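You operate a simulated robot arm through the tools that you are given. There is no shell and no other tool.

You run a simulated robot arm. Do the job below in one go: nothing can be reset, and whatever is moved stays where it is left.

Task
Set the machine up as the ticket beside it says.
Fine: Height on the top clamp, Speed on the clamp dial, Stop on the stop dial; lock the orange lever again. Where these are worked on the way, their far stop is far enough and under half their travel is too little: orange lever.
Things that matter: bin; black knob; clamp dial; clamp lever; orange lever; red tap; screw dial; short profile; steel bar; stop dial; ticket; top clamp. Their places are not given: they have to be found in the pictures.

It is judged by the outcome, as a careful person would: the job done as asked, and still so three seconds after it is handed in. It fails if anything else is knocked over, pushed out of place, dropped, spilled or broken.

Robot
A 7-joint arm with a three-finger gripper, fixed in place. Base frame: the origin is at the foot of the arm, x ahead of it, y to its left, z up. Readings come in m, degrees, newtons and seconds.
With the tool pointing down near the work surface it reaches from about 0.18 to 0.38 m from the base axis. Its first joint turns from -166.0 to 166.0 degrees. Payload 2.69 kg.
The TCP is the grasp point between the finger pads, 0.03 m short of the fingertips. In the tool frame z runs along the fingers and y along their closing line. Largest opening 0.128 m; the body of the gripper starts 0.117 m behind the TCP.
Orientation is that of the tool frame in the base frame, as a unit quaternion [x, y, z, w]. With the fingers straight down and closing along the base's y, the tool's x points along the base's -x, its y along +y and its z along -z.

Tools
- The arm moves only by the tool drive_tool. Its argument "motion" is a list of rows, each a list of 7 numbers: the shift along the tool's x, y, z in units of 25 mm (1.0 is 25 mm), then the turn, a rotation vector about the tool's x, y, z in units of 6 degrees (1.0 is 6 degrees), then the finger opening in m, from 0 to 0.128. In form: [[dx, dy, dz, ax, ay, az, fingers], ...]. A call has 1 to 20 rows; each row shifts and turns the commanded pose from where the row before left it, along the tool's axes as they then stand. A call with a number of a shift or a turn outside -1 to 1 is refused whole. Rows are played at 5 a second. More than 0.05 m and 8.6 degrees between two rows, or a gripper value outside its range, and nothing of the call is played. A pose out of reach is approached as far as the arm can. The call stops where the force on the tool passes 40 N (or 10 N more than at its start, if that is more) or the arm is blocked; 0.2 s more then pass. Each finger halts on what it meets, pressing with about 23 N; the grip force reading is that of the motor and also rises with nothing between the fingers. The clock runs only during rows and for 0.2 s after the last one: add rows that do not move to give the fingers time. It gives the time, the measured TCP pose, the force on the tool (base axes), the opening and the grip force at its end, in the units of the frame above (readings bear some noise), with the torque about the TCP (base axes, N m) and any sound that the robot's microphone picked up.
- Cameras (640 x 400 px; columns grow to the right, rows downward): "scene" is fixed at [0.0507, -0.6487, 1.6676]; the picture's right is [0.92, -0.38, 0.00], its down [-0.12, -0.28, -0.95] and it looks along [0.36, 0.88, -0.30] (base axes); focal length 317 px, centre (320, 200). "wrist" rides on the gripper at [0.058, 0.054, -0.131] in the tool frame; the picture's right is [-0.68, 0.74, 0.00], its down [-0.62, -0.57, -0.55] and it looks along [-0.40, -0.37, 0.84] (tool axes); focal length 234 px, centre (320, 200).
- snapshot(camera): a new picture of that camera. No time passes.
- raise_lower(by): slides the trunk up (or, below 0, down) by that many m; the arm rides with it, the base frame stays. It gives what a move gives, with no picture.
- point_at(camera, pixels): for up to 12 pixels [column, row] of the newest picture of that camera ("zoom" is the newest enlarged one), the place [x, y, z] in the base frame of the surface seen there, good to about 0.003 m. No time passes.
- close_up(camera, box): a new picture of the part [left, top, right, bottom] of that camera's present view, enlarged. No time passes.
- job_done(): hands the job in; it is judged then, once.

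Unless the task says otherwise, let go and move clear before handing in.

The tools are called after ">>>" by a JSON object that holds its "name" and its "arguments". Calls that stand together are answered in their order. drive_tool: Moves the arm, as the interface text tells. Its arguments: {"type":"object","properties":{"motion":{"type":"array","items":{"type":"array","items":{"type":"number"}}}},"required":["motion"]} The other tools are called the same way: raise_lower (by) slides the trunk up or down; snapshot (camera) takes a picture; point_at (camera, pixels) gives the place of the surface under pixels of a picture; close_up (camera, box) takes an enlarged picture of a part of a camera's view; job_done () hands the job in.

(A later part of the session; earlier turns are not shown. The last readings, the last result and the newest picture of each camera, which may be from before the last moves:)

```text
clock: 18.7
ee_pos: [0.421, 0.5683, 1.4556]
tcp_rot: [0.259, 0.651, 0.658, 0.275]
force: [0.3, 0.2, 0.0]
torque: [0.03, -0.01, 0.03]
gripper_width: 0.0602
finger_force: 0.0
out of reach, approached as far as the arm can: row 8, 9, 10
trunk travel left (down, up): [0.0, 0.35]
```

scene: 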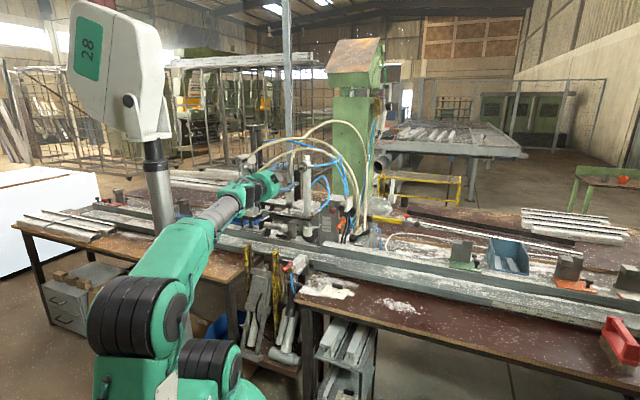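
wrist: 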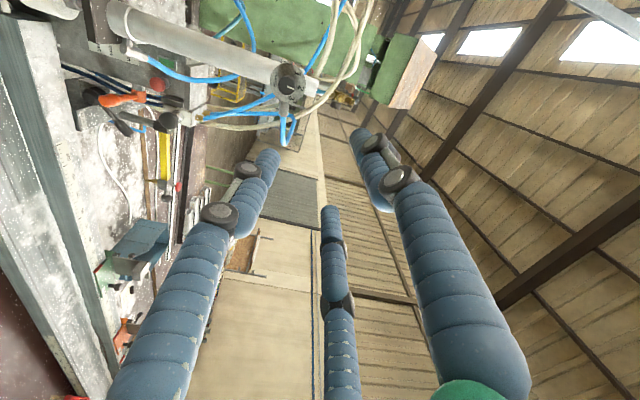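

Now at (0.421,0.568,1.456) with the fingers level. I move down toward 1.372 and 20 mm left to see if this farther pose can be reached.

>>> {"name": "drive_tool", "arguments": {"motion": [[0.2, -0.83, 0.3, 0, 0, 0, 0.06], [0.2, -0.83, 0.3, 0, 0, 0, 0.06], [0.2, -0.83, 0.3, 0, 0, 0, 0.06], [0.2, -0.83, 0.3, 0, 0, 0, 0.06]]}}

>>> {"name": "snapshot", "arguments": {"camera": "scene"}}

```text
clock: 19.7
ee_pos: [0.4332, 0.5827, 1.4533]
tcp_rot: [0.258, 0.655, 0.654, 0.275]
force: [0.2, -0.1, -0.5]
torque: [0.03, 0.02, 0.0]
gripper_width: 0.0599
finger_force: 0.0
out of reach, approached as far as the arm can: row 1, 2, 3, 4
trunk travel left (down, up): [0.0, 0.35]
```

```text
taken
```

scene: 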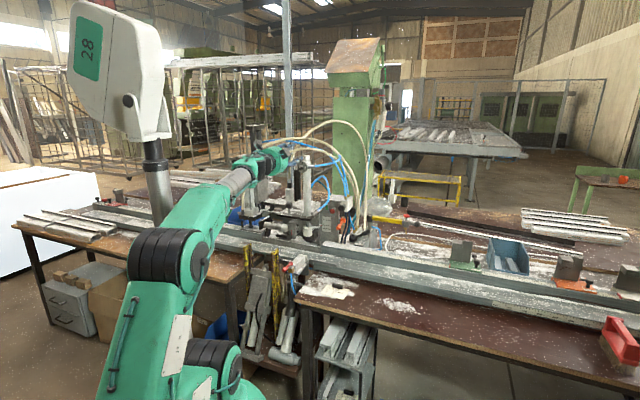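

The arm refuses to go lower with level fingers here. I test a tool pitched 15° downward while going down, to learn where the limit lies.

>>> {"name": "drive_tool", "arguments": {"motion": [[0, 0, -0.5, 0.5, 0, 0, 0.06], [0, -0.4, -0.5, 0.5, 0, 0, 0.06], [0, -0.5, -0.5, 0.5, 0, 0, 0.06], [0, -0.5, 0, 0.5, 0, 0, 0.06], [0, -0.5, 0, 0.5, 0, 0, 0.06], [0, -0.5, 0, 0, 0, 0, 0.06]]}}

>>> {"name": "snapshot", "arguments": {"camera": "scene"}}

```text
clock: 21.1
ee_pos: [0.4003, 0.5496, 1.395]
tcp_rot: [0.291, 0.726, 0.574, 0.242]
force: [0.1, -0.5, 0.6]
torque: [0.02, 0.03, -0.03]
gripper_width: 0.0598
finger_force: 0.1
trunk travel left (down, up): [0.0, 0.35]
```

```text
taken
```

scene: 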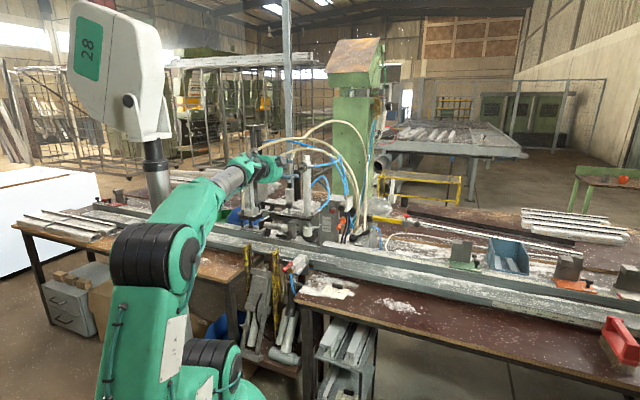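

A 13° downward pitch is reachable here. I advance along the dial's axis at that pitch to 6 cm short of the knob, then try to level the fingers there.

>>> {"name": "drive_tool", "arguments": {"motion": [[0.15, 0, 0.8, 0, 0, 0, 0.06], [0.15, 0, 0.8, 0, 0, 0, 0.06], [0.15, 0, 0.8, 0, 0, 0, 0.06], [0.15, 0, 0.8, 0, 0, 0, 0.06], [0.15, 0, 0.8, 0, 0, 0, 0.06]]}}

>>> {"name": "snapshot", "arguments": {"camera": "wrist"}}

>>> {"name": "snapshot", "arguments": {"camera": "scene"}}

```text
clock: 22.3
ee_pos: [0.456, 0.6321, 1.3719]
tcp_rot: [0.292, 0.726, 0.574, 0.241]
force: [0.0, -1.0, -0.3]
torque: [0.02, 0.01, 0.01]
gripper_width: 0.06
finger_force: 0.0
trunk travel left (down, up): [0.0, 0.35]
```

```text
taken
```

wrist: 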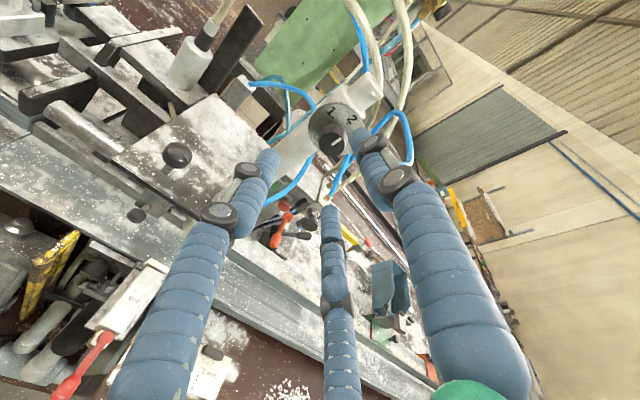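

```text
taken
```

scene: 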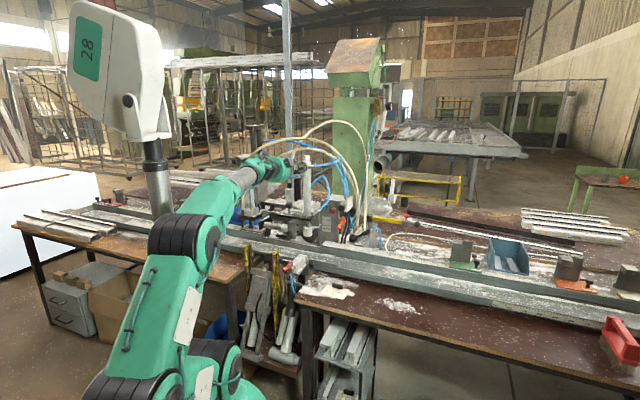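

The tool is exactly on the line, 6 cm short. Now I level the fingers in small steps here.

>>> {"name": "drive_tool", "arguments": {"motion": [[0, 0, 0, -0.5, 0, 0, 0.06], [0, 0, 0, -0.5, 0, 0, 0.06], [0, 0, 0, -0.5, 0, 0, 0.06], [0, 0, 0, -0.5, 0, 0, 0.06]]}}

```text
clock: 23.3
ee_pos: [0.4564, 0.6304, 1.3867]
tcp_rot: [0.272, 0.684, 0.624, 0.263]
force: [-0.9, -0.3, -0.7]
torque: [-0.02, -0.01, 0.0]
gripper_width: 0.06
finger_force: 0.2
out of reach, approached as far as the arm can: row 3, 4
trunk travel left (down, up): [0.0, 0.35]
```

At about 7° down-pitch the height holds, which is good enough if the fingers close horizontally. I test rolling the wrist 120° here, keeping about 7° pitch, to see whether the needed roll range exists.

>>> {"name": "drive_tool", "arguments": {"motion": [[0, -0.6, 0, 0.5, 0, 0, 0.06], [0, 0, 0, 0, 0, -1, 0.06], [0, 0, 0, 0, 0, -1, 0.06], [0, 0, 0, 0, 0, -1, 0.06], [0, 0, 0, 0, 0, -1, 0.06], [0, 0, 0, 0, 0, -1, 0.06], [0, 0, 0, 0, 0, -1, 0.06], [0, 0, 0, 0, 0, -1, 0.06], [0, 0, 0, 0, 0, -1, 0.06], [0, 0, 0, 0, 0, -1, 0.06], [0, 0, 0, 0, 0, -1, 0.06], [0, 0, 0, 0, 0, -1, 0.06], [0, 0, 0, 0, 0, -1, 0.06], [0, 0, 0, 0, 0, -1, 0.06], [0, 0, 0, 0, 0, -1, 0.06], [0, 0, 0, 0, 0, -1, 0.06], [0, 0, 0, 0, 0, -1, 0.06]]}}

>>> {"name": "snapshot", "arguments": {"camera": "wrist"}}

```text
clock: 26.9
ee_pos: [0.4573, 0.6294, 1.3714]
tcp_rot: [-0.334, 0.677, 0.214, 0.62]
force: [0.0, 0.3, -0.9]
torque: [-0.01, 0.01, -0.01]
gripper_width: 0.0601
finger_force: 0.1
trunk travel left (down, up): [0.0, 0.35]
```

```text
taken
```

wrist: 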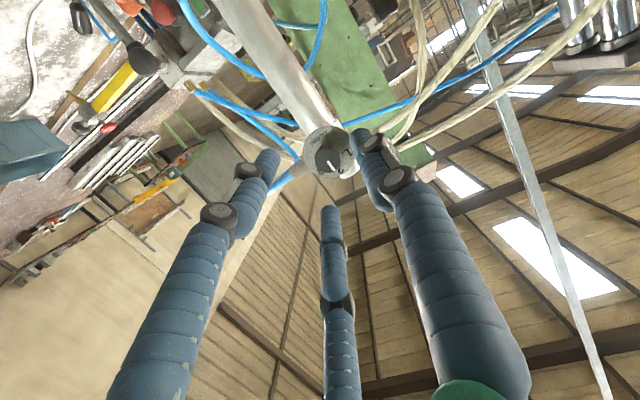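

The roll range is fine (now rolled 97°, pitch 8° down, position kept). The knob is visible at (330,157); I enlarge and measure it once more from here before closing in.

>>> {"name": "close_up", "arguments": {"camera": "wrist", "box": [298, 125, 362, 189]}}

>>> {"name": "point_at", "arguments": {"camera": "wrist", "pixels": [[331, 161], [326, 161], [336, 161], [331, 156], [331, 166], [310, 160], [314, 145], [330, 134], [345, 150], [343, 172]]}}

```text
6.25 times, centred on (330, 157) of wrist
```

zoom: 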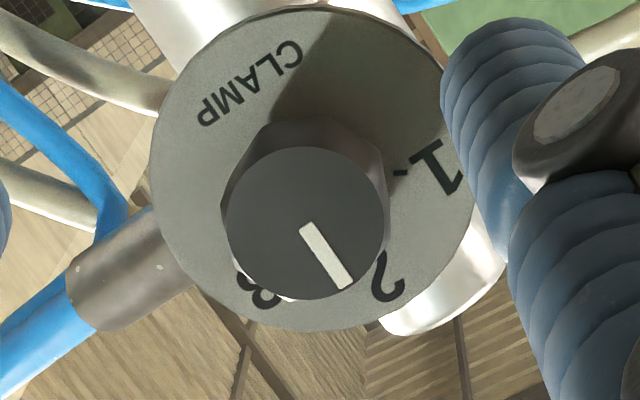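

```text
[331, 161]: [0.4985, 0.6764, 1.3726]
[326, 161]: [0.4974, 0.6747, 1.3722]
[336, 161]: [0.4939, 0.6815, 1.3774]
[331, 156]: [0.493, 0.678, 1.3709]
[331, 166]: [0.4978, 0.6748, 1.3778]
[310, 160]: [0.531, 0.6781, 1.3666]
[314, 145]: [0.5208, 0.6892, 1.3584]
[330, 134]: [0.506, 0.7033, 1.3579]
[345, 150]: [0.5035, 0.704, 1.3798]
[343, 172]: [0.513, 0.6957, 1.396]
```

The knob axis is confirmed (face at lateral -0.126, height 1.373). I roll back to the starting roll, line up and slide the fingers over the knob without closing.

>>> {"name": "drive_tool", "arguments": {"motion": [[0, 0, 0, 0, 0, 1, 0.045], [0, 0, 0, 0, 0, 1, 0.045], [0, 0, 0, 0, 0, 1, 0.045], [0, 0, 0, 0, 0, 1, 0.045], [0, 0, 0, 0, 0, 1, 0.045], [0, 0, 0, 0, 0, 1, 0.045], [-0.312, 0.356, 0, 0, 0, 0, 0.045], [0, 0, 0.5, 0, 0, 0, 0.045], [0, 0, 0.5, 0, 0, 0, 0.045], [0, 0, 0.5, 0, 0, 0, 0.045], [0, 0, 0.47, 0, 0, 0, 0.045]]}}

>>> {"name": "snapshot", "arguments": {"camera": "wrist"}}

>>> {"name": "close_up", "arguments": {"camera": "scene", "box": [284, 150, 324, 180]}}

```text
clock: 29.3
ee_pos: [0.4898, 0.6687, 1.377]
tcp_rot: [-0.107, 0.747, 0.397, 0.523]
force: [-0.4, 0.2, 0.3]
torque: [0.01, 0.03, 0.01]
gripper_width: 0.0451
finger_force: 0.0
trunk travel left (down, up): [0.0, 0.35]
```

```text
taken
```

wrist: 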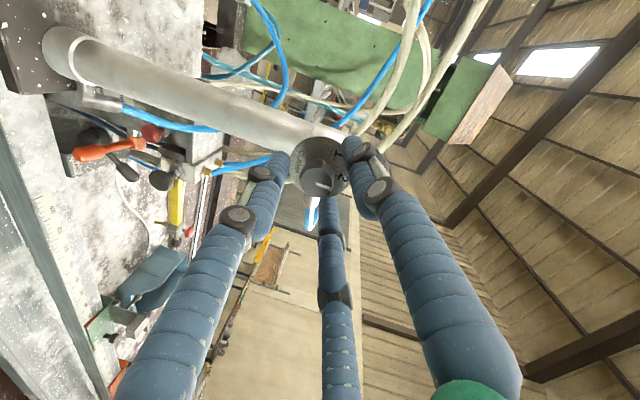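

```text
13.33 times, centred on (304, 165) of scene
```

zoom: 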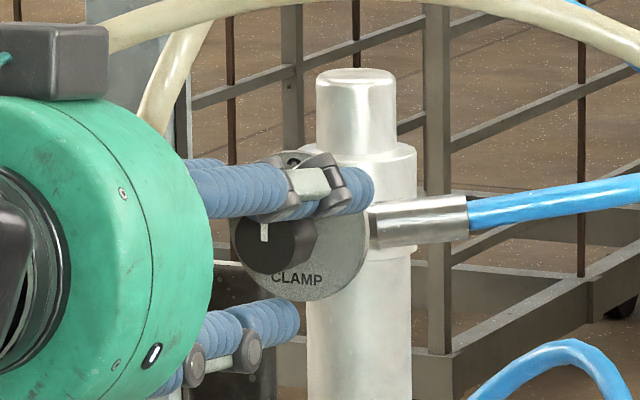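

The fingers surround the knob, but the rendered gripper seems to show more than two prongs. I measure points on the blue fingers to learn what would actually touch the knob.

>>> {"name": "close_up", "arguments": {"camera": "wrist", "box": [230, 120, 410, 240]}}

>>> {"name": "point_at", "arguments": {"camera": "wrist", "pixels": [[280, 165], [265, 195], [352, 150], [365, 175], [330, 215], [332, 240], [230, 260], [410, 240], [335, 320], [318, 180], [285, 158], [330, 203]]}}

>>> {"name": "close_up", "arguments": {"camera": "scene", "box": [284, 150, 324, 180]}}

>>> {"name": "point_at", "arguments": {"camera": "zoom", "pixels": [[360, 190], [280, 190], [220, 190], [275, 320], [210, 330], [210, 163], [320, 180], [275, 240], [240, 365], [100, 200]]}}

```text
3.33 times, centred on (320, 180) of wrist
```

zoom: 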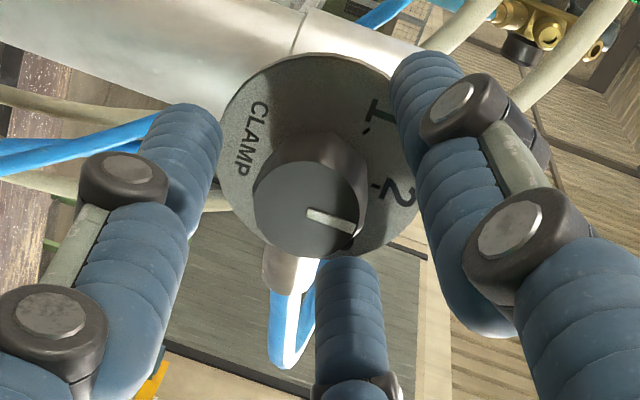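

```text
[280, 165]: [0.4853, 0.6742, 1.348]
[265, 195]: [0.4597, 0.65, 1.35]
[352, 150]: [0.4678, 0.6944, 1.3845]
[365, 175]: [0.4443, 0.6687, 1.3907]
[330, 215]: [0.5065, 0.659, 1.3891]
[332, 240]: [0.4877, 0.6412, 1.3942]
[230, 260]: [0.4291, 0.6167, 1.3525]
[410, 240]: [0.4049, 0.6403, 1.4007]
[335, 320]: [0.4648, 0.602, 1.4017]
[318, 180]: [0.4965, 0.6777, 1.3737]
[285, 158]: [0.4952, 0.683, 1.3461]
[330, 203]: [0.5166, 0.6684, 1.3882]
```

```text
13.33 times, centred on (304, 165) of scene
```

zoom: 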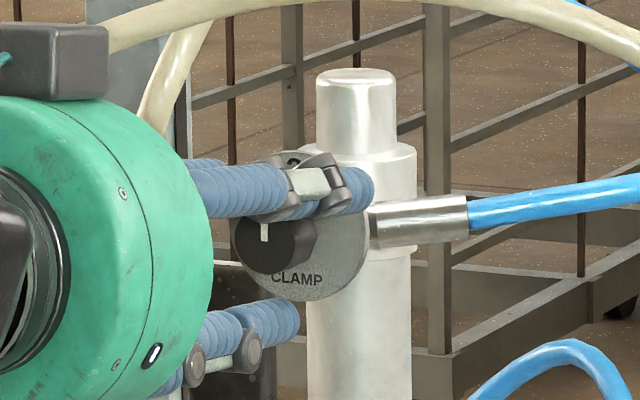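

```text
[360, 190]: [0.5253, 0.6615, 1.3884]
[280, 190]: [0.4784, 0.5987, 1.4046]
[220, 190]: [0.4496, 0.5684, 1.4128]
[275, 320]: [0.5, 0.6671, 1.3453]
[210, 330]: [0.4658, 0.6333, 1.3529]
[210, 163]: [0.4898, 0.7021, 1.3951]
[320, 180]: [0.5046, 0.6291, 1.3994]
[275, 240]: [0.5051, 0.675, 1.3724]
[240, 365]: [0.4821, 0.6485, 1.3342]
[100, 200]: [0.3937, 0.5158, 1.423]
```

The rendered gripper has one prong at +y and two at -y (x = ±25 mm), while the data sheet says two plain fingers. I close slowly on the knob and watch the opening and force to see what really touches.

>>> {"name": "drive_tool", "arguments": {"motion": [[0, 0, 0, 0, 0, 0, 0.035], [0, 0, 0, 0, 0, 0, 0.027], [0, 0, 0, 0, 0, 0, 0.022], [0, 0, 0, 0, 0, 0, 0.018], [0, 0, 0, 0, 0, 0, 0.015], [0, 0, 0, 0, 0, 0, 0.015]]}}

>>> {"name": "snapshot", "arguments": {"camera": "wrist"}}

>>> {"name": "close_up", "arguments": {"camera": "wrist", "box": [270, 120, 390, 240]}}

```text
clock: 30.7
ee_pos: [0.4887, 0.6696, 1.3757]
tcp_rot: [-0.108, 0.747, 0.396, 0.523]
force: [0.0, -0.5, -3.6]
torque: [0.0, -0.03, -0.09]
gripper_width: 0.027
finger_force: 9.0
trunk travel left (down, up): [0.0, 0.35]
```

```text
taken
```

wrist: 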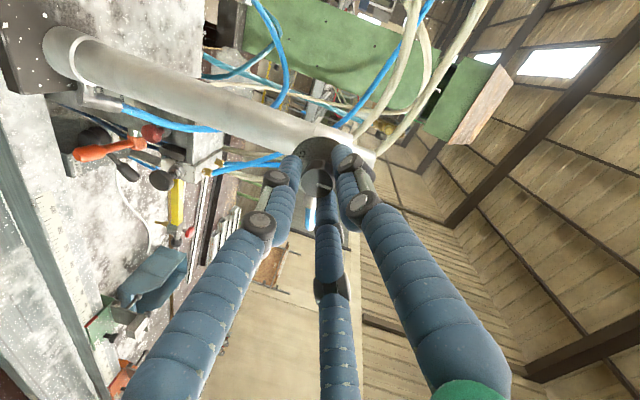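

```text
3.33 times, centred on (330, 180) of wrist
```

zoom: 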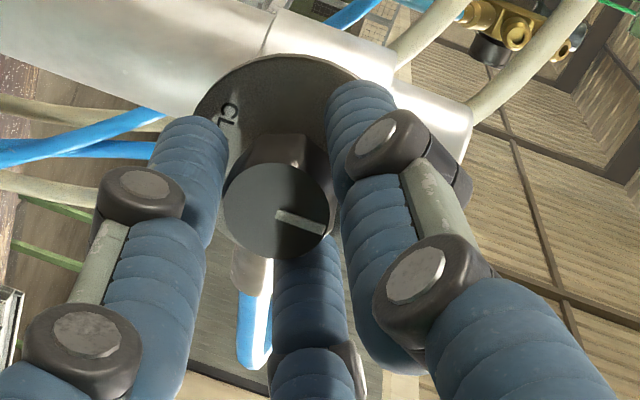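

The fingers halted on the knob at 27 mm with 9 N building, so they do grip it. I let the grip build and turn anticlockwise 30° first.

>>> {"name": "drive_tool", "arguments": {"motion": [[0, 0, 0, 0, 0, 0, 0.0], [0, 0, 0, 0, 0, 0, 0.0], [0, 0, 0, 0, 0, -1, 0.0], [0, 0, 0, 0, 0, -1, 0.0], [0, 0, 0, 0, 0, -1, 0.0], [0, 0, 0, 0, 0, -1, 0.0], [0, 0, 0, 0, 0, -1, 0.0]]}}

>>> {"name": "close_up", "arguments": {"camera": "wrist", "box": [270, 120, 390, 240]}}

>>> {"name": "close_up", "arguments": {"camera": "scene", "box": [284, 150, 324, 180]}}

```text
clock: 32.3
ee_pos: [0.4915, 0.6688, 1.3758]
tcp_rot: [-0.298, 0.693, 0.248, 0.608]
force: [4.4, -17.1, -15.9]
torque: [-0.04, 0.02, -0.56]
gripper_width: 0.025
finger_force: 45.0
trunk travel left (down, up): [0.0, 0.35]
```

```text
3.33 times, centred on (330, 180) of wrist
```

zoom: 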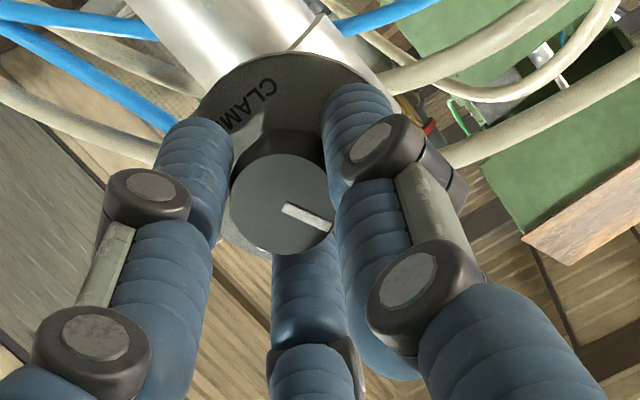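

```text
13.33 times, centred on (304, 165) of scene
```

zoom: 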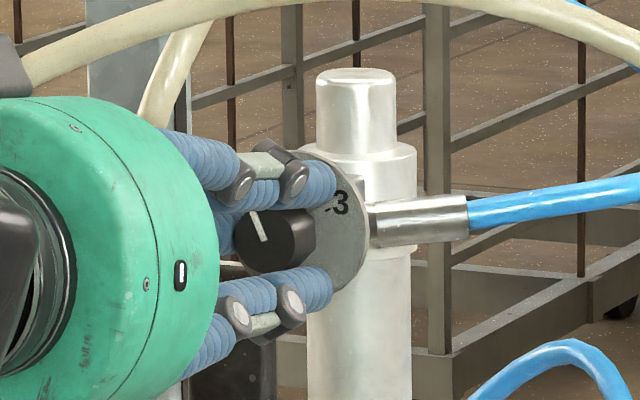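

The mark has turned about 25° toward 1 and the grip holds; there is a side force of ~23 N from a small offset. I ease 1–2 mm down and right and turn another 24°.

>>> {"name": "drive_tool", "arguments": {"motion": [[0.05, -0.06, 0, 0, 0, 0, 0.0], [0, 0, 0, 0, 0, -1, 0.0], [0, 0, 0, 0, 0, -1, 0.0], [0, 0, 0, 0, 0, -1, 0.0], [0, 0, 0, 0, 0, -1, 0.0]]}}

>>> {"name": "close_up", "arguments": {"camera": "wrist", "box": [270, 120, 390, 240]}}

>>> {"name": "close_up", "arguments": {"camera": "scene", "box": [284, 150, 324, 180]}}

```text
clock: 33.5
ee_pos: [0.4909, 0.6688, 1.3752]
tcp_rot: [-0.436, 0.616, 0.115, 0.646]
force: [8.9, 6.0, -3.6]
torque: [0.16, -0.14, -0.81]
gripper_width: 0.0251
finger_force: 45.1
trunk travel left (down, up): [0.0, 0.35]
```

```text
3.33 times, centred on (330, 180) of wrist
```

zoom: 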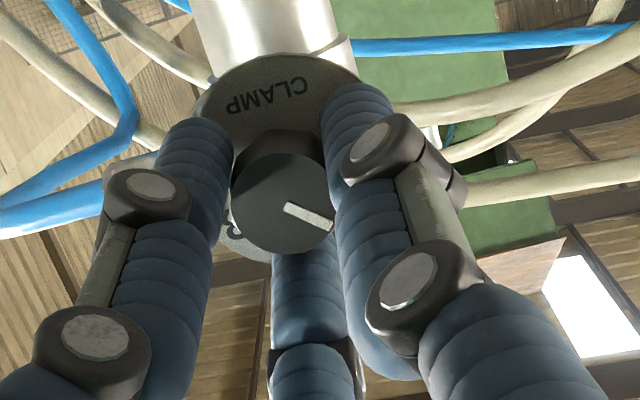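

```text
13.33 times, centred on (304, 165) of scene
```

zoom: 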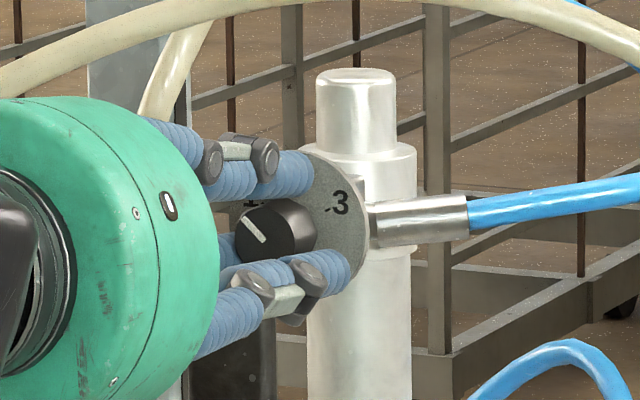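

The mark has turned about 50° with no slip. I turn the last 6° and compare with the tick of 1.

>>> {"name": "drive_tool", "arguments": {"motion": [[0, 0, 0, 0, 0, -1, 0.0], [0, 0, 0, 0, 0, 0, 0.0]]}}

>>> {"name": "close_up", "arguments": {"camera": "scene", "box": [294, 158, 314, 176]}}

>>> {"name": "close_up", "arguments": {"camera": "wrist", "box": [290, 140, 370, 220]}}

```text
clock: 34.1
ee_pos: [0.4905, 0.67, 1.375]
tcp_rot: [-0.467, 0.593, 0.082, 0.651]
force: [5.8, 4.5, -1.9]
torque: [0.28, -0.32, 0.03]
gripper_width: 0.0247
finger_force: 45.1
trunk travel left (down, up): [0.0, 0.35]
```

```text
16.00 times, centred on (304, 167) of scene
```

zoom: 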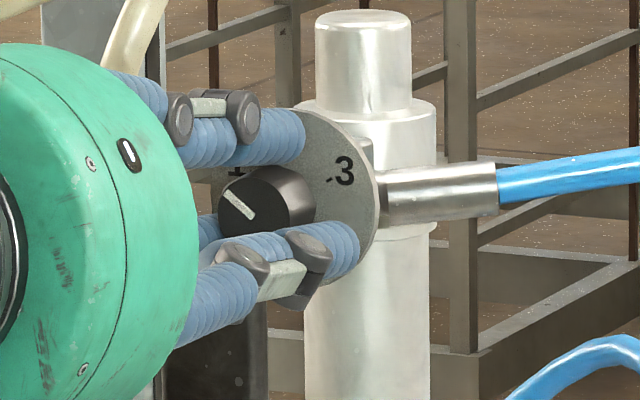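

```text
5.00 times, centred on (330, 180) of wrist
```

zoom: 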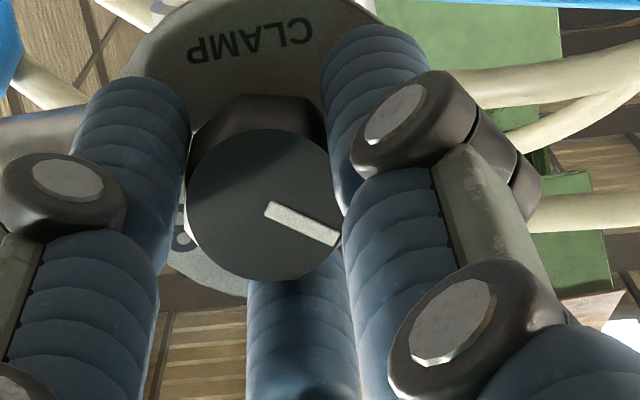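

The mark now lies about 55–60° left of vertical. I open, back out 7 cm and check the dial.

>>> {"name": "drive_tool", "arguments": {"motion": [[0, 0, 0, 0, 0, 0, 0.03], [0, 0, 0, 0, 0, 0, 0.045], [0, 0, 0, 0, 0, 0, 0.05], [0, 0, -0.7, 0, 0, 0, 0.05], [0, 0, -0.7, 0, 0, 0, 0.05], [0, 0, -0.7, 0, 0, 0, 0.05], [0, 0, -0.7, 0, 0, 0, 0.05]]}}

>>> {"name": "close_up", "arguments": {"camera": "scene", "box": [294, 158, 314, 176]}}

>>> {"name": "close_up", "arguments": {"camera": "wrist", "box": [300, 120, 364, 184]}}

```text
clock: 35.7
ee_pos: [0.4425, 0.618, 1.3843]
tcp_rot: [-0.466, 0.593, 0.082, 0.651]
force: [0.4, 0.3, -0.5]
torque: [0.0, 0.0, -0.03]
gripper_width: 0.0504
finger_force: 0.1
trunk travel left (down, up): [0.0, 0.35]
```

```text
16.00 times, centred on (304, 167) of scene
```

zoom: 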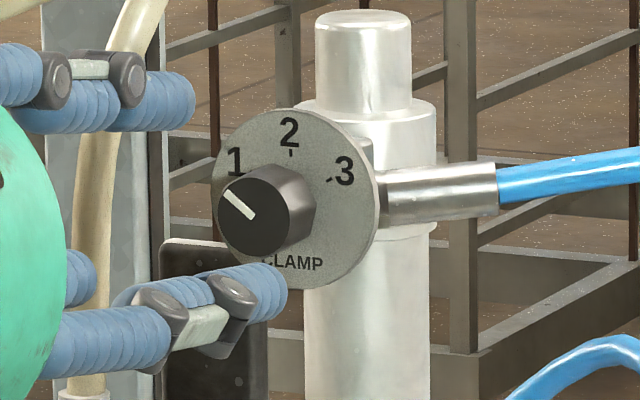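

```text
6.25 times, centred on (332, 152) of wrist
```

zoom: 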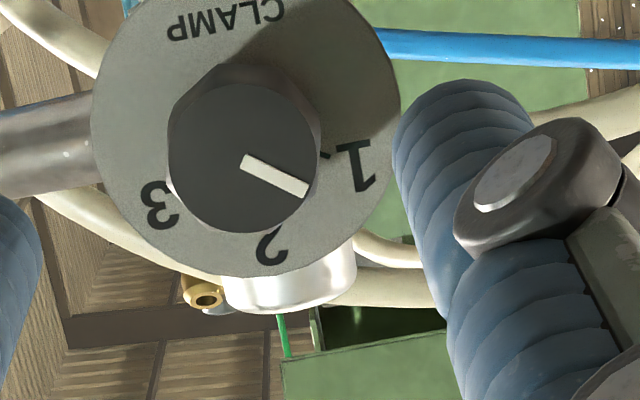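

The mark points close to 1 but perhaps a few degrees short. I enlarge it further to measure the shortfall.

>>> {"name": "close_up", "arguments": {"camera": "wrist", "box": [310, 118, 350, 168]}}

>>> {"name": "point_at", "arguments": {"camera": "zoom", "pixels": [[330, 209], [383, 235], [395, 195], [309, 268], [228, 240], [180, 160], [440, 130], [310, 90]]}}

```text
8.00 times, centred on (330, 143) of wrist
```

zoom: 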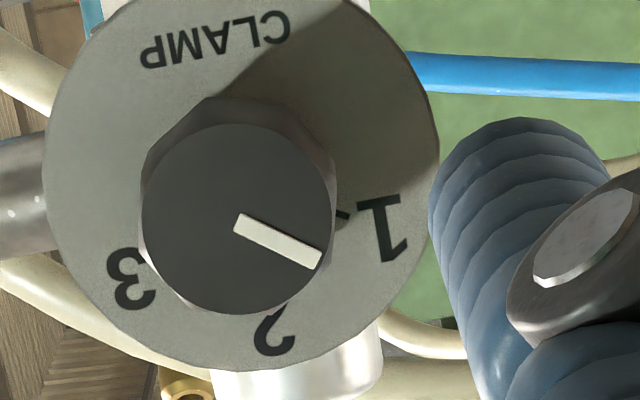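

```text
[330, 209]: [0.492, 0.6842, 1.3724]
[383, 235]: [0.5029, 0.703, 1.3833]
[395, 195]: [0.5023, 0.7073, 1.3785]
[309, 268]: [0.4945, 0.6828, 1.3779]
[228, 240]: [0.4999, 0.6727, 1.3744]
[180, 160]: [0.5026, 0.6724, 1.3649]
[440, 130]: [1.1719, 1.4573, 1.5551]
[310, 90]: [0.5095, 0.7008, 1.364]
```

By two camera models the mark is at 54° from vertical while the 1 is at about 60°. I regrip with a better roll and turn about 7° more.

>>> {"name": "drive_tool", "arguments": {"motion": [[0, 0, 0, 0, 0, 1, 0.05], [0, 0, 0, 0, 0, 1, 0.05], [0, 0, 0, 0, 0, 1, 0.05], [0, 0, 0, 0, 0, 1, 0.05], [0, 0, 0, 0, 0, 1, 0.05], [0, 0, 0.7, 0, 0, 0, 0.05], [0, 0, 0.7, 0, 0, 0, 0.05], [0, 0, 0.7, 0, 0, 0, 0.05], [0, 0, 0.7, 0, 0, 0, 0.05], [0, 0, 0, 0, 0, 0, 0.03], [0, 0, 0, 0, 0, 0, 0.02], [0, 0, 0, 0, 0, 0, 0.01], [0, 0, 0, 0, 0, 0, 0.0], [0, 0, 0, 0, 0, 0, 0.0]]}}

>>> {"name": "close_up", "arguments": {"camera": "scene", "box": [294, 158, 314, 176]}}

>>> {"name": "drive_tool", "arguments": {"motion": [[0, 0, 0, 0, 0, -0.6, 0.0], [0, 0, 0, 0, 0, -0.6, 0.0], [0, 0, 0, 0, 0, 0, 0.0]]}}

>>> {"name": "close_up", "arguments": {"camera": "scene", "box": [294, 158, 314, 176]}}

```text
clock: 38.7
ee_pos: [0.4896, 0.667, 1.3748]
tcp_rot: [-0.298, 0.693, 0.248, 0.608]
force: [2.1, -4.7, -1.6]
torque: [0.25, -0.24, 0.28]
gripper_width: 0.0251
finger_force: 45.0
trunk travel left (down, up): [0.0, 0.35]
```

```text
16.00 times, centred on (304, 167) of scene
```

zoom: 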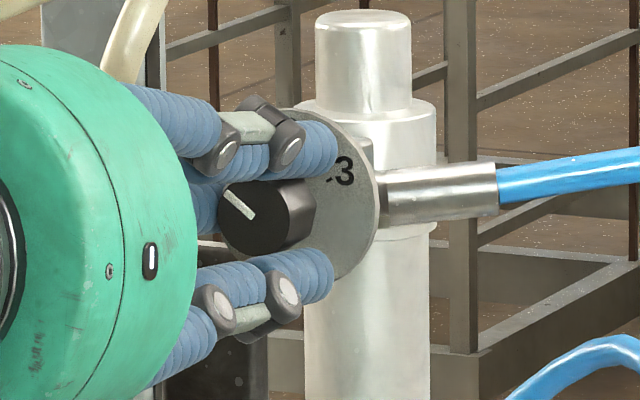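

```text
clock: 39.5
ee_pos: [0.4908, 0.6668, 1.3758]
tcp_rot: [-0.341, 0.673, 0.209, 0.622]
force: [0.1, -8.5, -2.2]
torque: [0.1, -0.04, 0.05]
gripper_width: 0.0247
finger_force: 44.7
trunk travel left (down, up): [0.0, 0.35]
```

```text
16.00 times, centred on (304, 167) of scene
```

zoom: 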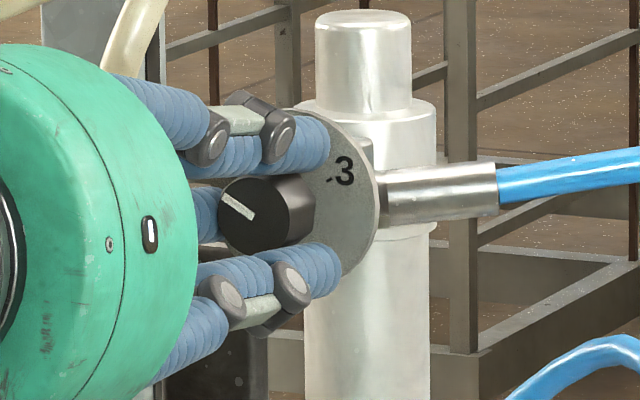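

Gripping shifted the knob slightly back; the mark now reads ~56°. I turn 5° more, then release and back out.

>>> {"name": "drive_tool", "arguments": {"motion": [[0, 0, 0, 0, 0, -0.8, 0.0], [0, 0, 0, 0, 0, 0, 0.0], [0, 0, 0, 0, 0, 0, 0.015], [0, 0, 0, 0, 0, 0, 0.03], [0, 0, 0, 0, 0, 0, 0.05], [0, 0, -0.7, 0, 0, 0, 0.05], [0, 0, -0.7, 0, 0, 0, 0.05], [0, 0, -0.7, 0, 0, 0, 0.05], [0, 0, -0.7, 0, 0, 0, 0.05]]}}

>>> {"name": "close_up", "arguments": {"camera": "scene", "box": [294, 158, 314, 176]}}

>>> {"name": "close_up", "arguments": {"camera": "wrist", "box": [300, 120, 364, 184]}}

```text
clock: 41.5
ee_pos: [0.4428, 0.6177, 1.3843]
tcp_rot: [-0.369, 0.658, 0.182, 0.63]
force: [0.4, 0.9, 0.0]
torque: [0.04, 0.02, 0.01]
gripper_width: 0.0502
finger_force: 0.0
trunk travel left (down, up): [0.0, 0.35]
```

```text
16.00 times, centred on (304, 167) of scene
```

zoom: 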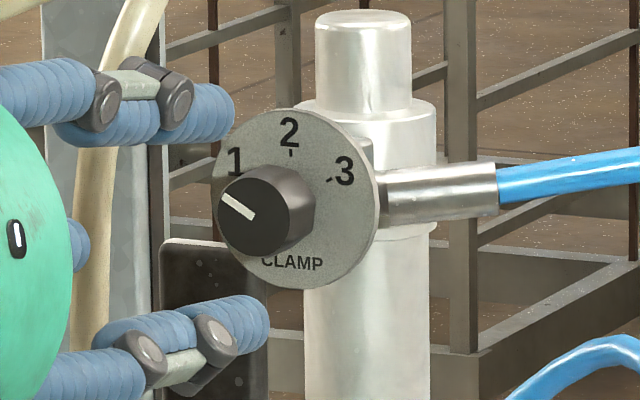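

```text
6.25 times, centred on (332, 152) of wrist
```

zoom: 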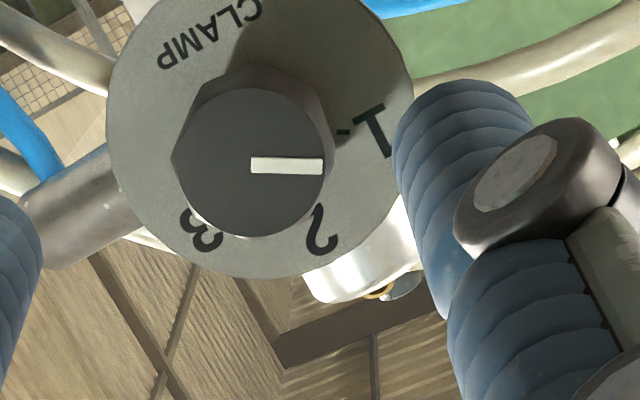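

The clamp dial's mark now reads about 60°, squarely on 1. Next is the height: I measure the orange lever, the scale and the top clamp plate.

>>> {"name": "close_up", "arguments": {"camera": "scene", "box": [330, 208, 362, 228]}}

>>> {"name": "point_at", "arguments": {"camera": "zoom", "pixels": [[100, 250], [130, 220], [170, 190], [200, 160], [220, 130], [260, 140], [250, 170], [230, 185], [150, 100], [140, 130], [60, 150], [120, 270]]}}

>>> {"name": "close_up", "arguments": {"camera": "scene", "box": [316, 200, 352, 236]}}

>>> {"name": "point_at", "arguments": {"camera": "zoom", "pixels": [[195, 213], [195, 275], [195, 313], [280, 230], [280, 330], [165, 275], [180, 278], [345, 200], [220, 130], [300, 125], [400, 95], [350, 350]]}}

```text
16.00 times, centred on (346, 218) of scene
```

zoom: 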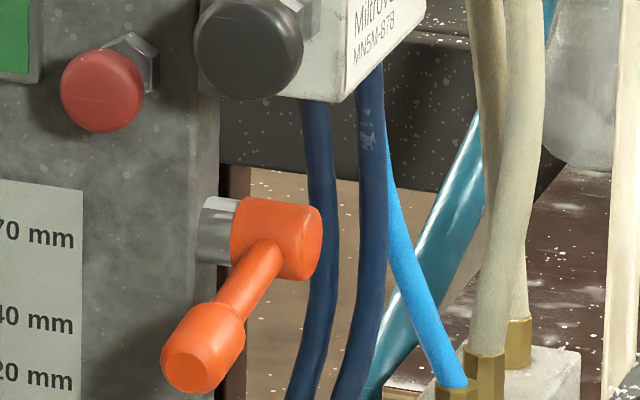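

```text
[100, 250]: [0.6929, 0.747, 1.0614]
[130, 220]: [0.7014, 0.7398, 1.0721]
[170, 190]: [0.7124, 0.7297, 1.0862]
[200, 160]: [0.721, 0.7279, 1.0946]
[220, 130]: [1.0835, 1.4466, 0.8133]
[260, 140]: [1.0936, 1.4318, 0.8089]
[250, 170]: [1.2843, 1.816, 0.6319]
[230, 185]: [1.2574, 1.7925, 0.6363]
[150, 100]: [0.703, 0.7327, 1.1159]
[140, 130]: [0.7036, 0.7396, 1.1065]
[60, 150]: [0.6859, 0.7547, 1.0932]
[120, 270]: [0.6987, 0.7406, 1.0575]
```

```text
11.11 times, centred on (334, 218) of scene
```

zoom: 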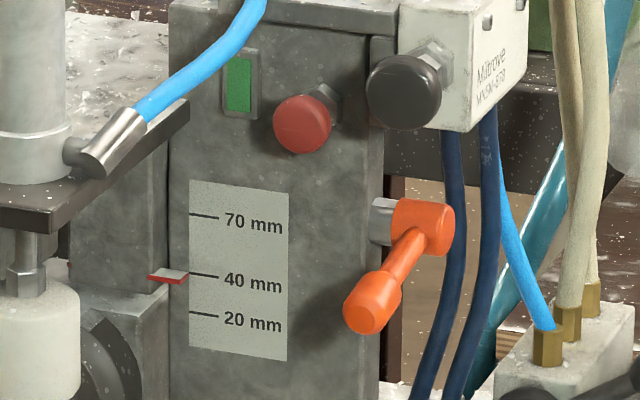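

```text
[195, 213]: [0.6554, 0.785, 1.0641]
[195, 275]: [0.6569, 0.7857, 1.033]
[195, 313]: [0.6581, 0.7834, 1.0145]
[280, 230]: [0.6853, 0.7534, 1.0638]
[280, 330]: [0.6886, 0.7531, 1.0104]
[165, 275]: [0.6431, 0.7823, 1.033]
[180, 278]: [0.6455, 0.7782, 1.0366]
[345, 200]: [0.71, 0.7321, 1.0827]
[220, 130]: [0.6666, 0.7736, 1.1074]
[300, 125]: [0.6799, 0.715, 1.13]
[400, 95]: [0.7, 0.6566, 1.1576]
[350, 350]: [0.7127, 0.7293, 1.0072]
```

The scale is 1:1 (40 mm tick at z 1.033, 70 mm at 1.064), so the clamp must rise 30 mm. Now I measure the lever itself, the black ball handle and the plate.

>>> {"name": "close_up", "arguments": {"camera": "scene", "box": [330, 208, 362, 228]}}

>>> {"name": "point_at", "arguments": {"camera": "zoom", "pixels": [[217, 230], [250, 225], [275, 235], [310, 240], [275, 215], [262, 265], [240, 290], [220, 320], [200, 335], [190, 370], [225, 350], [175, 345]]}}

>>> {"name": "close_up", "arguments": {"camera": "scene", "box": [275, 195, 325, 245]}}

>>> {"name": "point_at", "arguments": {"camera": "zoom", "pixels": [[230, 75], [230, 120], [232, 145], [150, 155], [390, 195], [490, 120], [300, 110], [210, 110], [300, 172], [260, 230], [440, 80], [380, 100]]}}

```text
16.00 times, centred on (346, 218) of scene
```

zoom: 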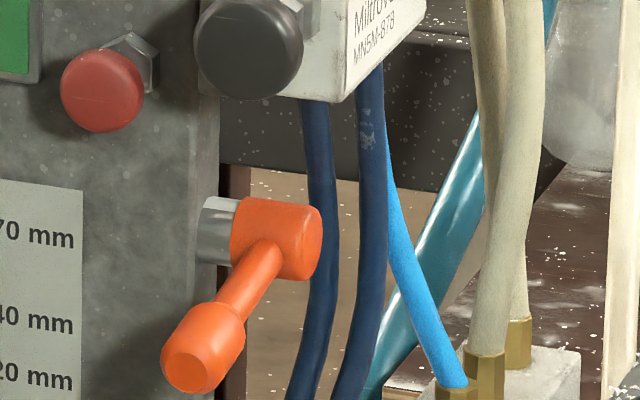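

```text
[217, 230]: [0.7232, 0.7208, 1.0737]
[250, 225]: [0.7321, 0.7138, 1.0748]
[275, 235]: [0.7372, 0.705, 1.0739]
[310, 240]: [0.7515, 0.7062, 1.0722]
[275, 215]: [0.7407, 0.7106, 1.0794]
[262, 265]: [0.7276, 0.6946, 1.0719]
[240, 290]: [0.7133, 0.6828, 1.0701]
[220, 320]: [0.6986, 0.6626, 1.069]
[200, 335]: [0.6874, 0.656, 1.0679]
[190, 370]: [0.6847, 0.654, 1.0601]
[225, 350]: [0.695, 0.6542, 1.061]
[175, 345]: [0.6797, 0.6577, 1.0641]
```

```text
8.00 times, centred on (300, 220) of scene
```

zoom: 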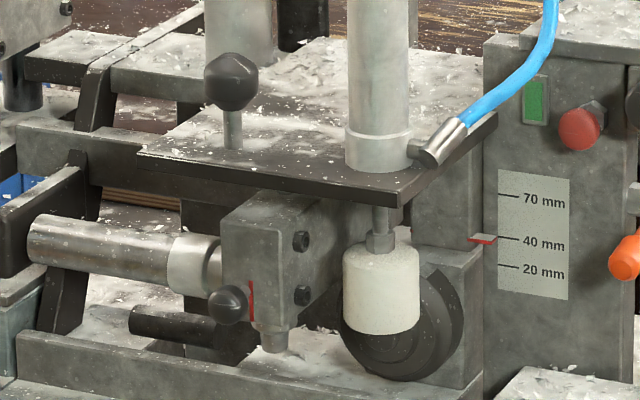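

```text
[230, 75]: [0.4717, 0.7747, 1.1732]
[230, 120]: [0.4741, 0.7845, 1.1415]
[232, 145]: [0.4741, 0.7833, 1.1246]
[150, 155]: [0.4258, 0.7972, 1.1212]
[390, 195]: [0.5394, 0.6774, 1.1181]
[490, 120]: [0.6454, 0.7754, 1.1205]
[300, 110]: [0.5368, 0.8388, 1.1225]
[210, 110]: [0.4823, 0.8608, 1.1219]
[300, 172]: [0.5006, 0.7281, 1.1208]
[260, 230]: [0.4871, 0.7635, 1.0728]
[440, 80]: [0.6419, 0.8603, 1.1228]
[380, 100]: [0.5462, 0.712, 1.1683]
```

The lever is a horizontal arm about 80 mm long, pointing out toward (0.687,0.656,1.064) from a hub at (0.737,0.71,1.07), and turns about the horizontal line across the column. I back off, pitch the tool down and roll it so that the camera rides on top.

>>> {"name": "drive_tool", "arguments": {"motion": [[0, 0, -0.8, 0, 0, 0.8, 0.05], [0, 0, -0.8, 0, 0, 0.8, 0.05], [0, 0, -0.8, 0, 0, 0.8, 0.05], [0, 0, -0.8, 0, 0, 0, 0.05], [0, 0, 0, 0, 1, 0, 0.06], [0, 0, 0, 0, 1, 0, 0.06], [0, 0, 0, 0, 1, 0, 0.06], [0, 0, 0, 0, 1, 0, 0.06], [0, 0, 0, 0, 1, 0, 0.06], [0, 0, 0, 0, 0, 1, 0.06], [0, 0, 0, 0, 0, 1, 0.06], [0, 0, 0, 0, 0, 1, 0.06], [0, 0, 0, 0, 0, 1, 0.06], [0, 0, 0, 0, 0, 1, 0.06], [0, 0, 0, 0, 0, 1, 0.06], [0, 0, 0, 0, 0, 1, 0.06], [0, 0, 0, 0, 0, 1, 0.06], [0, 0, 0, 0, 0, 1, 0.06], [0, 0, 0, 0, 0, 1, 0.06]]}}

>>> {"name": "drive_tool", "arguments": {"motion": [[0, 0, 0, 0, 0, 1, 0.06], [0, 0, 0, 0, 0, 1, 0.06], [0, 0, 0, 0, 0, 1, 0.06], [0, 0, 0, 0, 0, 1, 0.06], [0, 0, 0, 0, 0, 1, 0.06], [0, 0, 0, 0, 0, 1, 0.06], [0, 0, 0, 0, 0, 1, 0.06], [0, 0, 0, 0, 0, 1, 0.06], [0, 0, 0, 0, 0, 1, 0.06], [0, 0, 0, 0, 0, 1, 0.06], [0, 0, 0, 0, 0, 1, 0.06], [0, 0, 0, 0, 0, 1, 0.06], [0, 0, 0, 0, 0, 1, 0.06], [0, 0, 0, 0, 0, 1, 0.06], [0, 0, 0, 0, 0, 1, 0.06], [0, 0, 0, 0, 0, 1, 0.06], [0, 0, 0, 0, 0, 1, 0.06], [0, 0, 0, 0, 0, 1, 0.06], [0, 0, 0, 0, 0, 1, 0.06], [0, 0, 0, 0, 0, 1, 0.06]]}}

>>> {"name": "snapshot", "arguments": {"camera": "wrist"}}

>>> {"name": "snapshot", "arguments": {"camera": "scene"}}

```text
clock: 45.5
ee_pos: [0.3866, 0.56, 1.3957]
tcp_rot: [0.122, 0.89, 0.355, 0.258]
force: [-1.5, -0.1, 0.2]
torque: [0.0, 0.01, 0.01]
gripper_width: 0.0602
finger_force: 0.1
trunk travel left (down, up): [0.0, 0.35]
```

```text
clock: 49.7
ee_pos: [0.3857, 0.5617, 1.3951]
tcp_rot: [0.715, 0.545, 0.433, -0.068]
force: [-0.5, 0.5, 0.0]
torque: [0.0, 0.03, -0.01]
gripper_width: 0.0602
finger_force: 0.1
out of reach, approached as far as the arm can: row 16, 17, 18, 19, 20
trunk travel left (down, up): [0.0, 0.35]
```

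```text
taken
```

wrist: 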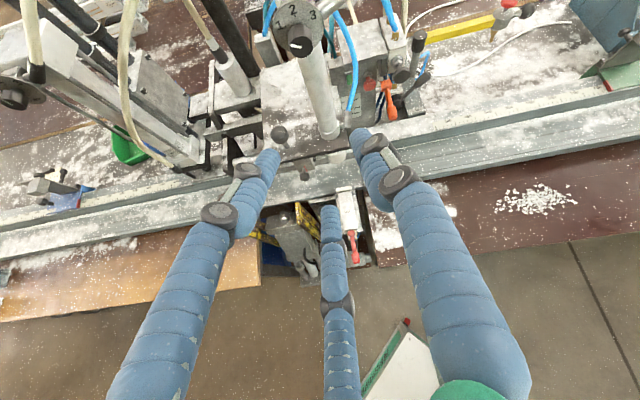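

```text
taken
```

scene: 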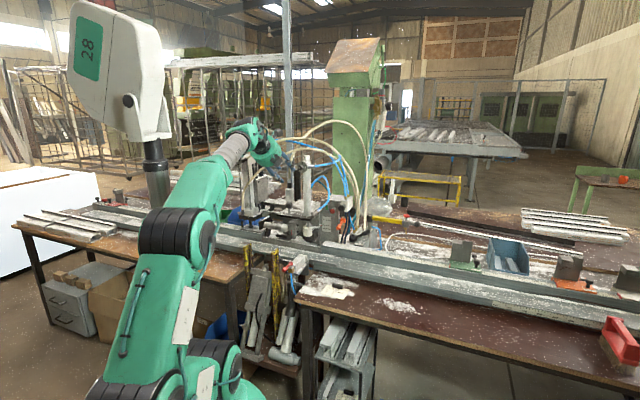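

The roll stops about 22° short of level, but the wrist picture is now upright and useful: orange lever at (388,95), ball knob at (280,135), SIDE tap at (352,245). I enlarge these regions.

>>> {"name": "close_up", "arguments": {"camera": "wrist", "box": [330, 50, 450, 125]}}

>>> {"name": "close_up", "arguments": {"camera": "wrist", "box": [220, 100, 360, 190]}}

>>> {"name": "close_up", "arguments": {"camera": "wrist", "box": [250, 180, 380, 275]}}

>>> {"name": "close_up", "arguments": {"camera": "wrist", "box": [265, 0, 335, 50]}}

```text
5.33 times, centred on (390, 88) of wrist
```

zoom: 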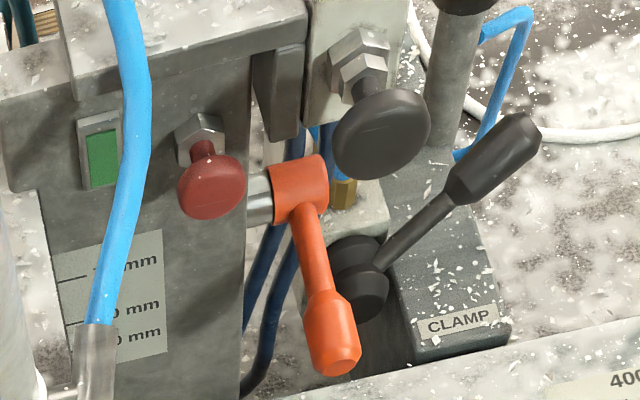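

```text
4.44 times, centred on (290, 145) of wrist
```

zoom: 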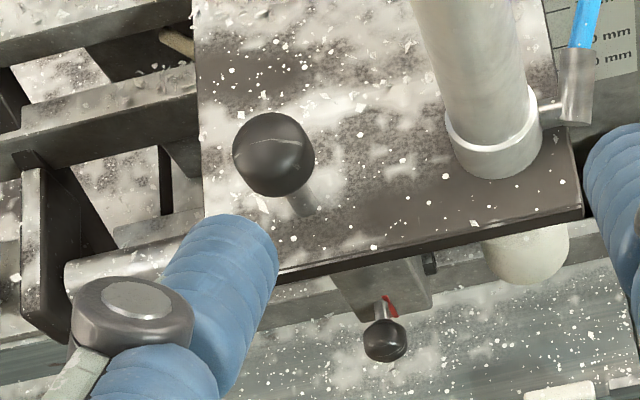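

```text
4.21 times, centred on (315, 228) of wrist
```

zoom: 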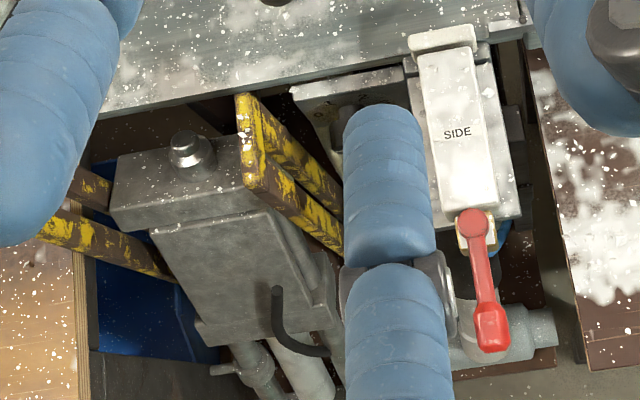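

```text
8.00 times, centred on (300, 25) of wrist
```

zoom: 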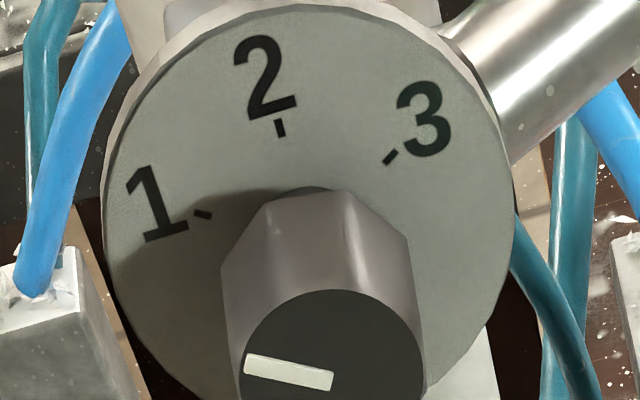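

The clamp dial, seen from above, measures 60.7° — on 1. Next, the orange lever: I roll to the y-up position and move right and down to stand in front of it.

>>> {"name": "drive_tool", "arguments": {"motion": [[0, 0, 0, 0, 0, -1, 0.06], [0, 0, 0, 0, 0, -1, 0.06], [0, 0, 0, 0, 0, -1, 0.06], [0, 0, 0, 0, 0, -1, 0.06], [0, 0, 0, 0, 0, -1, 0.06], [0, 0, 0, 0, 0, -1, 0.06], [0, 0, 0, 0, 0, -1, 0.06], [0, 0, 0, 0, 0, -1, 0.06], [0, 0, 0, 0, 0, -1, 0.06], [0, 0, 0, 0, 0, -1, 0.06], [-0.967, -0.76, 0.595, 0, 0, 0, 0.06], [-0.967, -0.76, 0.595, 0, 0, 0, 0.06], [-0.967, -0.76, 0.595, 0, 0, 0, 0.06], [-0.967, -0.76, 0.595, 0, 0, 0, 0.06], [-0.967, -0.76, 0.595, 0, 0, 0, 0.06], [-0.967, -0.76, 0.595, 0, 0, 0, 0.06]]}}

>>> {"name": "snapshot", "arguments": {"camera": "wrist"}}

>>> {"name": "snapshot", "arguments": {"camera": "scene"}}

>>> {"name": "point_at", "arguments": {"camera": "scene", "pixels": [[316, 180], [329, 190], [325, 180], [316, 205], [312, 214], [329, 200]]}}

```text
clock: 53.1
ee_pos: [0.4873, 0.4623, 1.2461]
tcp_rot: [0.348, 0.829, 0.409, 0.157]
force: [-0.2, 0.1, -1.2]
torque: [-0.01, 0.02, -0.02]
gripper_width: 0.06
finger_force: 0.0
trunk travel left (down, up): [0.0, 0.35]
```

```text
taken
```

wrist: 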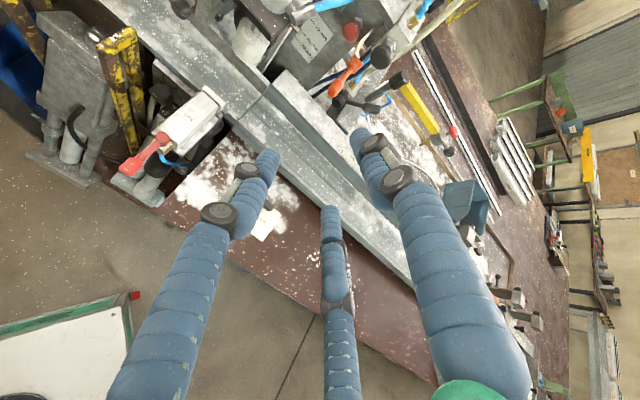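

```text
taken
```

scene: 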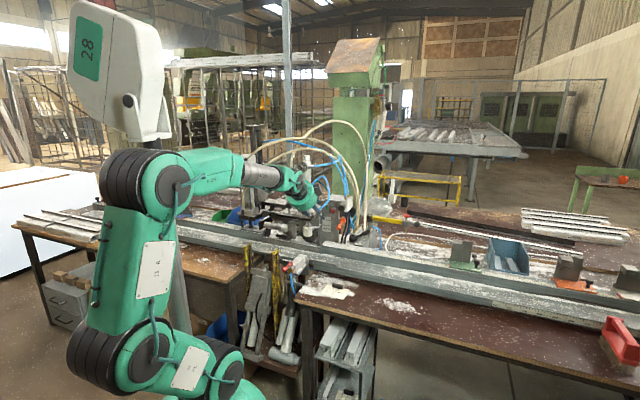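

```text
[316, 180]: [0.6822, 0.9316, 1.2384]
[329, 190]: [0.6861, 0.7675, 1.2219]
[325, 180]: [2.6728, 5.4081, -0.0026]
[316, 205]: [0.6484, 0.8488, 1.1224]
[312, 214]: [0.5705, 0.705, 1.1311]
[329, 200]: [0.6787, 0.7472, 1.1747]
```

I'm in front of the lever at the same lateral position (l = 0.018), pitch 38° down. I close the fingers and advance until the tips are just above the lever's end, to test pressing it down first.

>>> {"name": "drive_tool", "arguments": {"motion": [[0, 0.171, 0.834, 0, 0, 0, 0.03], [0, 0.171, 0.834, 0, 0, 0, 0.0], [0, 0.171, 0.834, 0, 0, 0, 0.0], [0, 0.171, 0.834, 0, 0, 0, 0.0], [0, 0.171, 0.834, 0, 0, 0, 0.0], [0, 0.171, 0.834, 0, 0, 0, 0.0], [0, 0.171, 0.834, 0, 0, 0, 0.0], [0, 0.171, 0.834, 0, 0, 0, 0.0], [0, 0.171, 0.834, 0, 0, 0, 0.0], [0, 0.171, 0.834, 0, 0, 0, 0.0], [0, 0.171, 0.834, 0, 0, 0, 0.0], [0, 0.171, 0.834, 0, 0, 0, 0.0]]}}

>>> {"name": "snapshot", "arguments": {"camera": "wrist"}}

>>> {"name": "snapshot", "arguments": {"camera": "scene"}}

```text
clock: 55.7
ee_pos: [0.6467, 0.6253, 1.1346]
tcp_rot: [0.347, 0.829, 0.409, 0.157]
force: [0.5, -0.1, 0.2]
torque: [0.03, -0.03, 0.0]
gripper_width: 0.0024
finger_force: 22.9
trunk travel left (down, up): [0.0, 0.35]
```

```text
taken
```

wrist: 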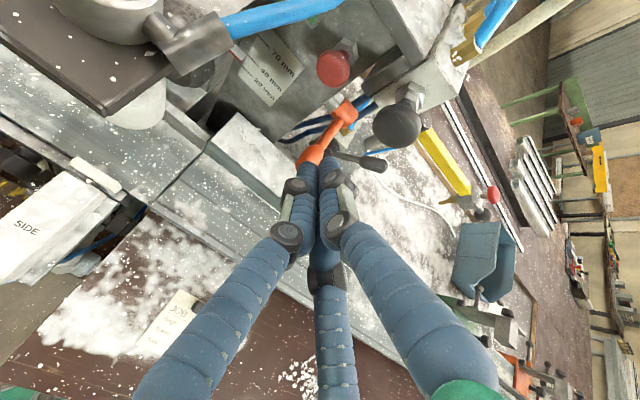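

```text
taken
```

scene: 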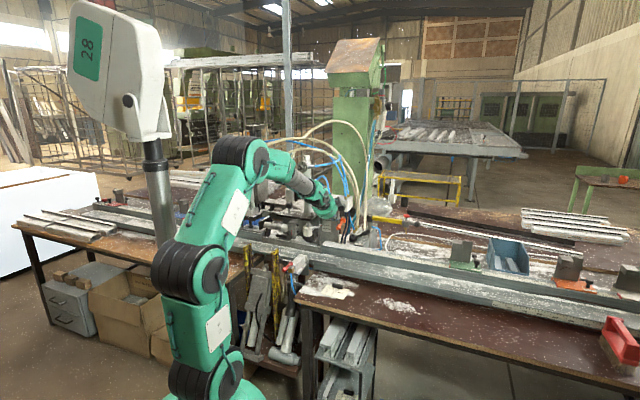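

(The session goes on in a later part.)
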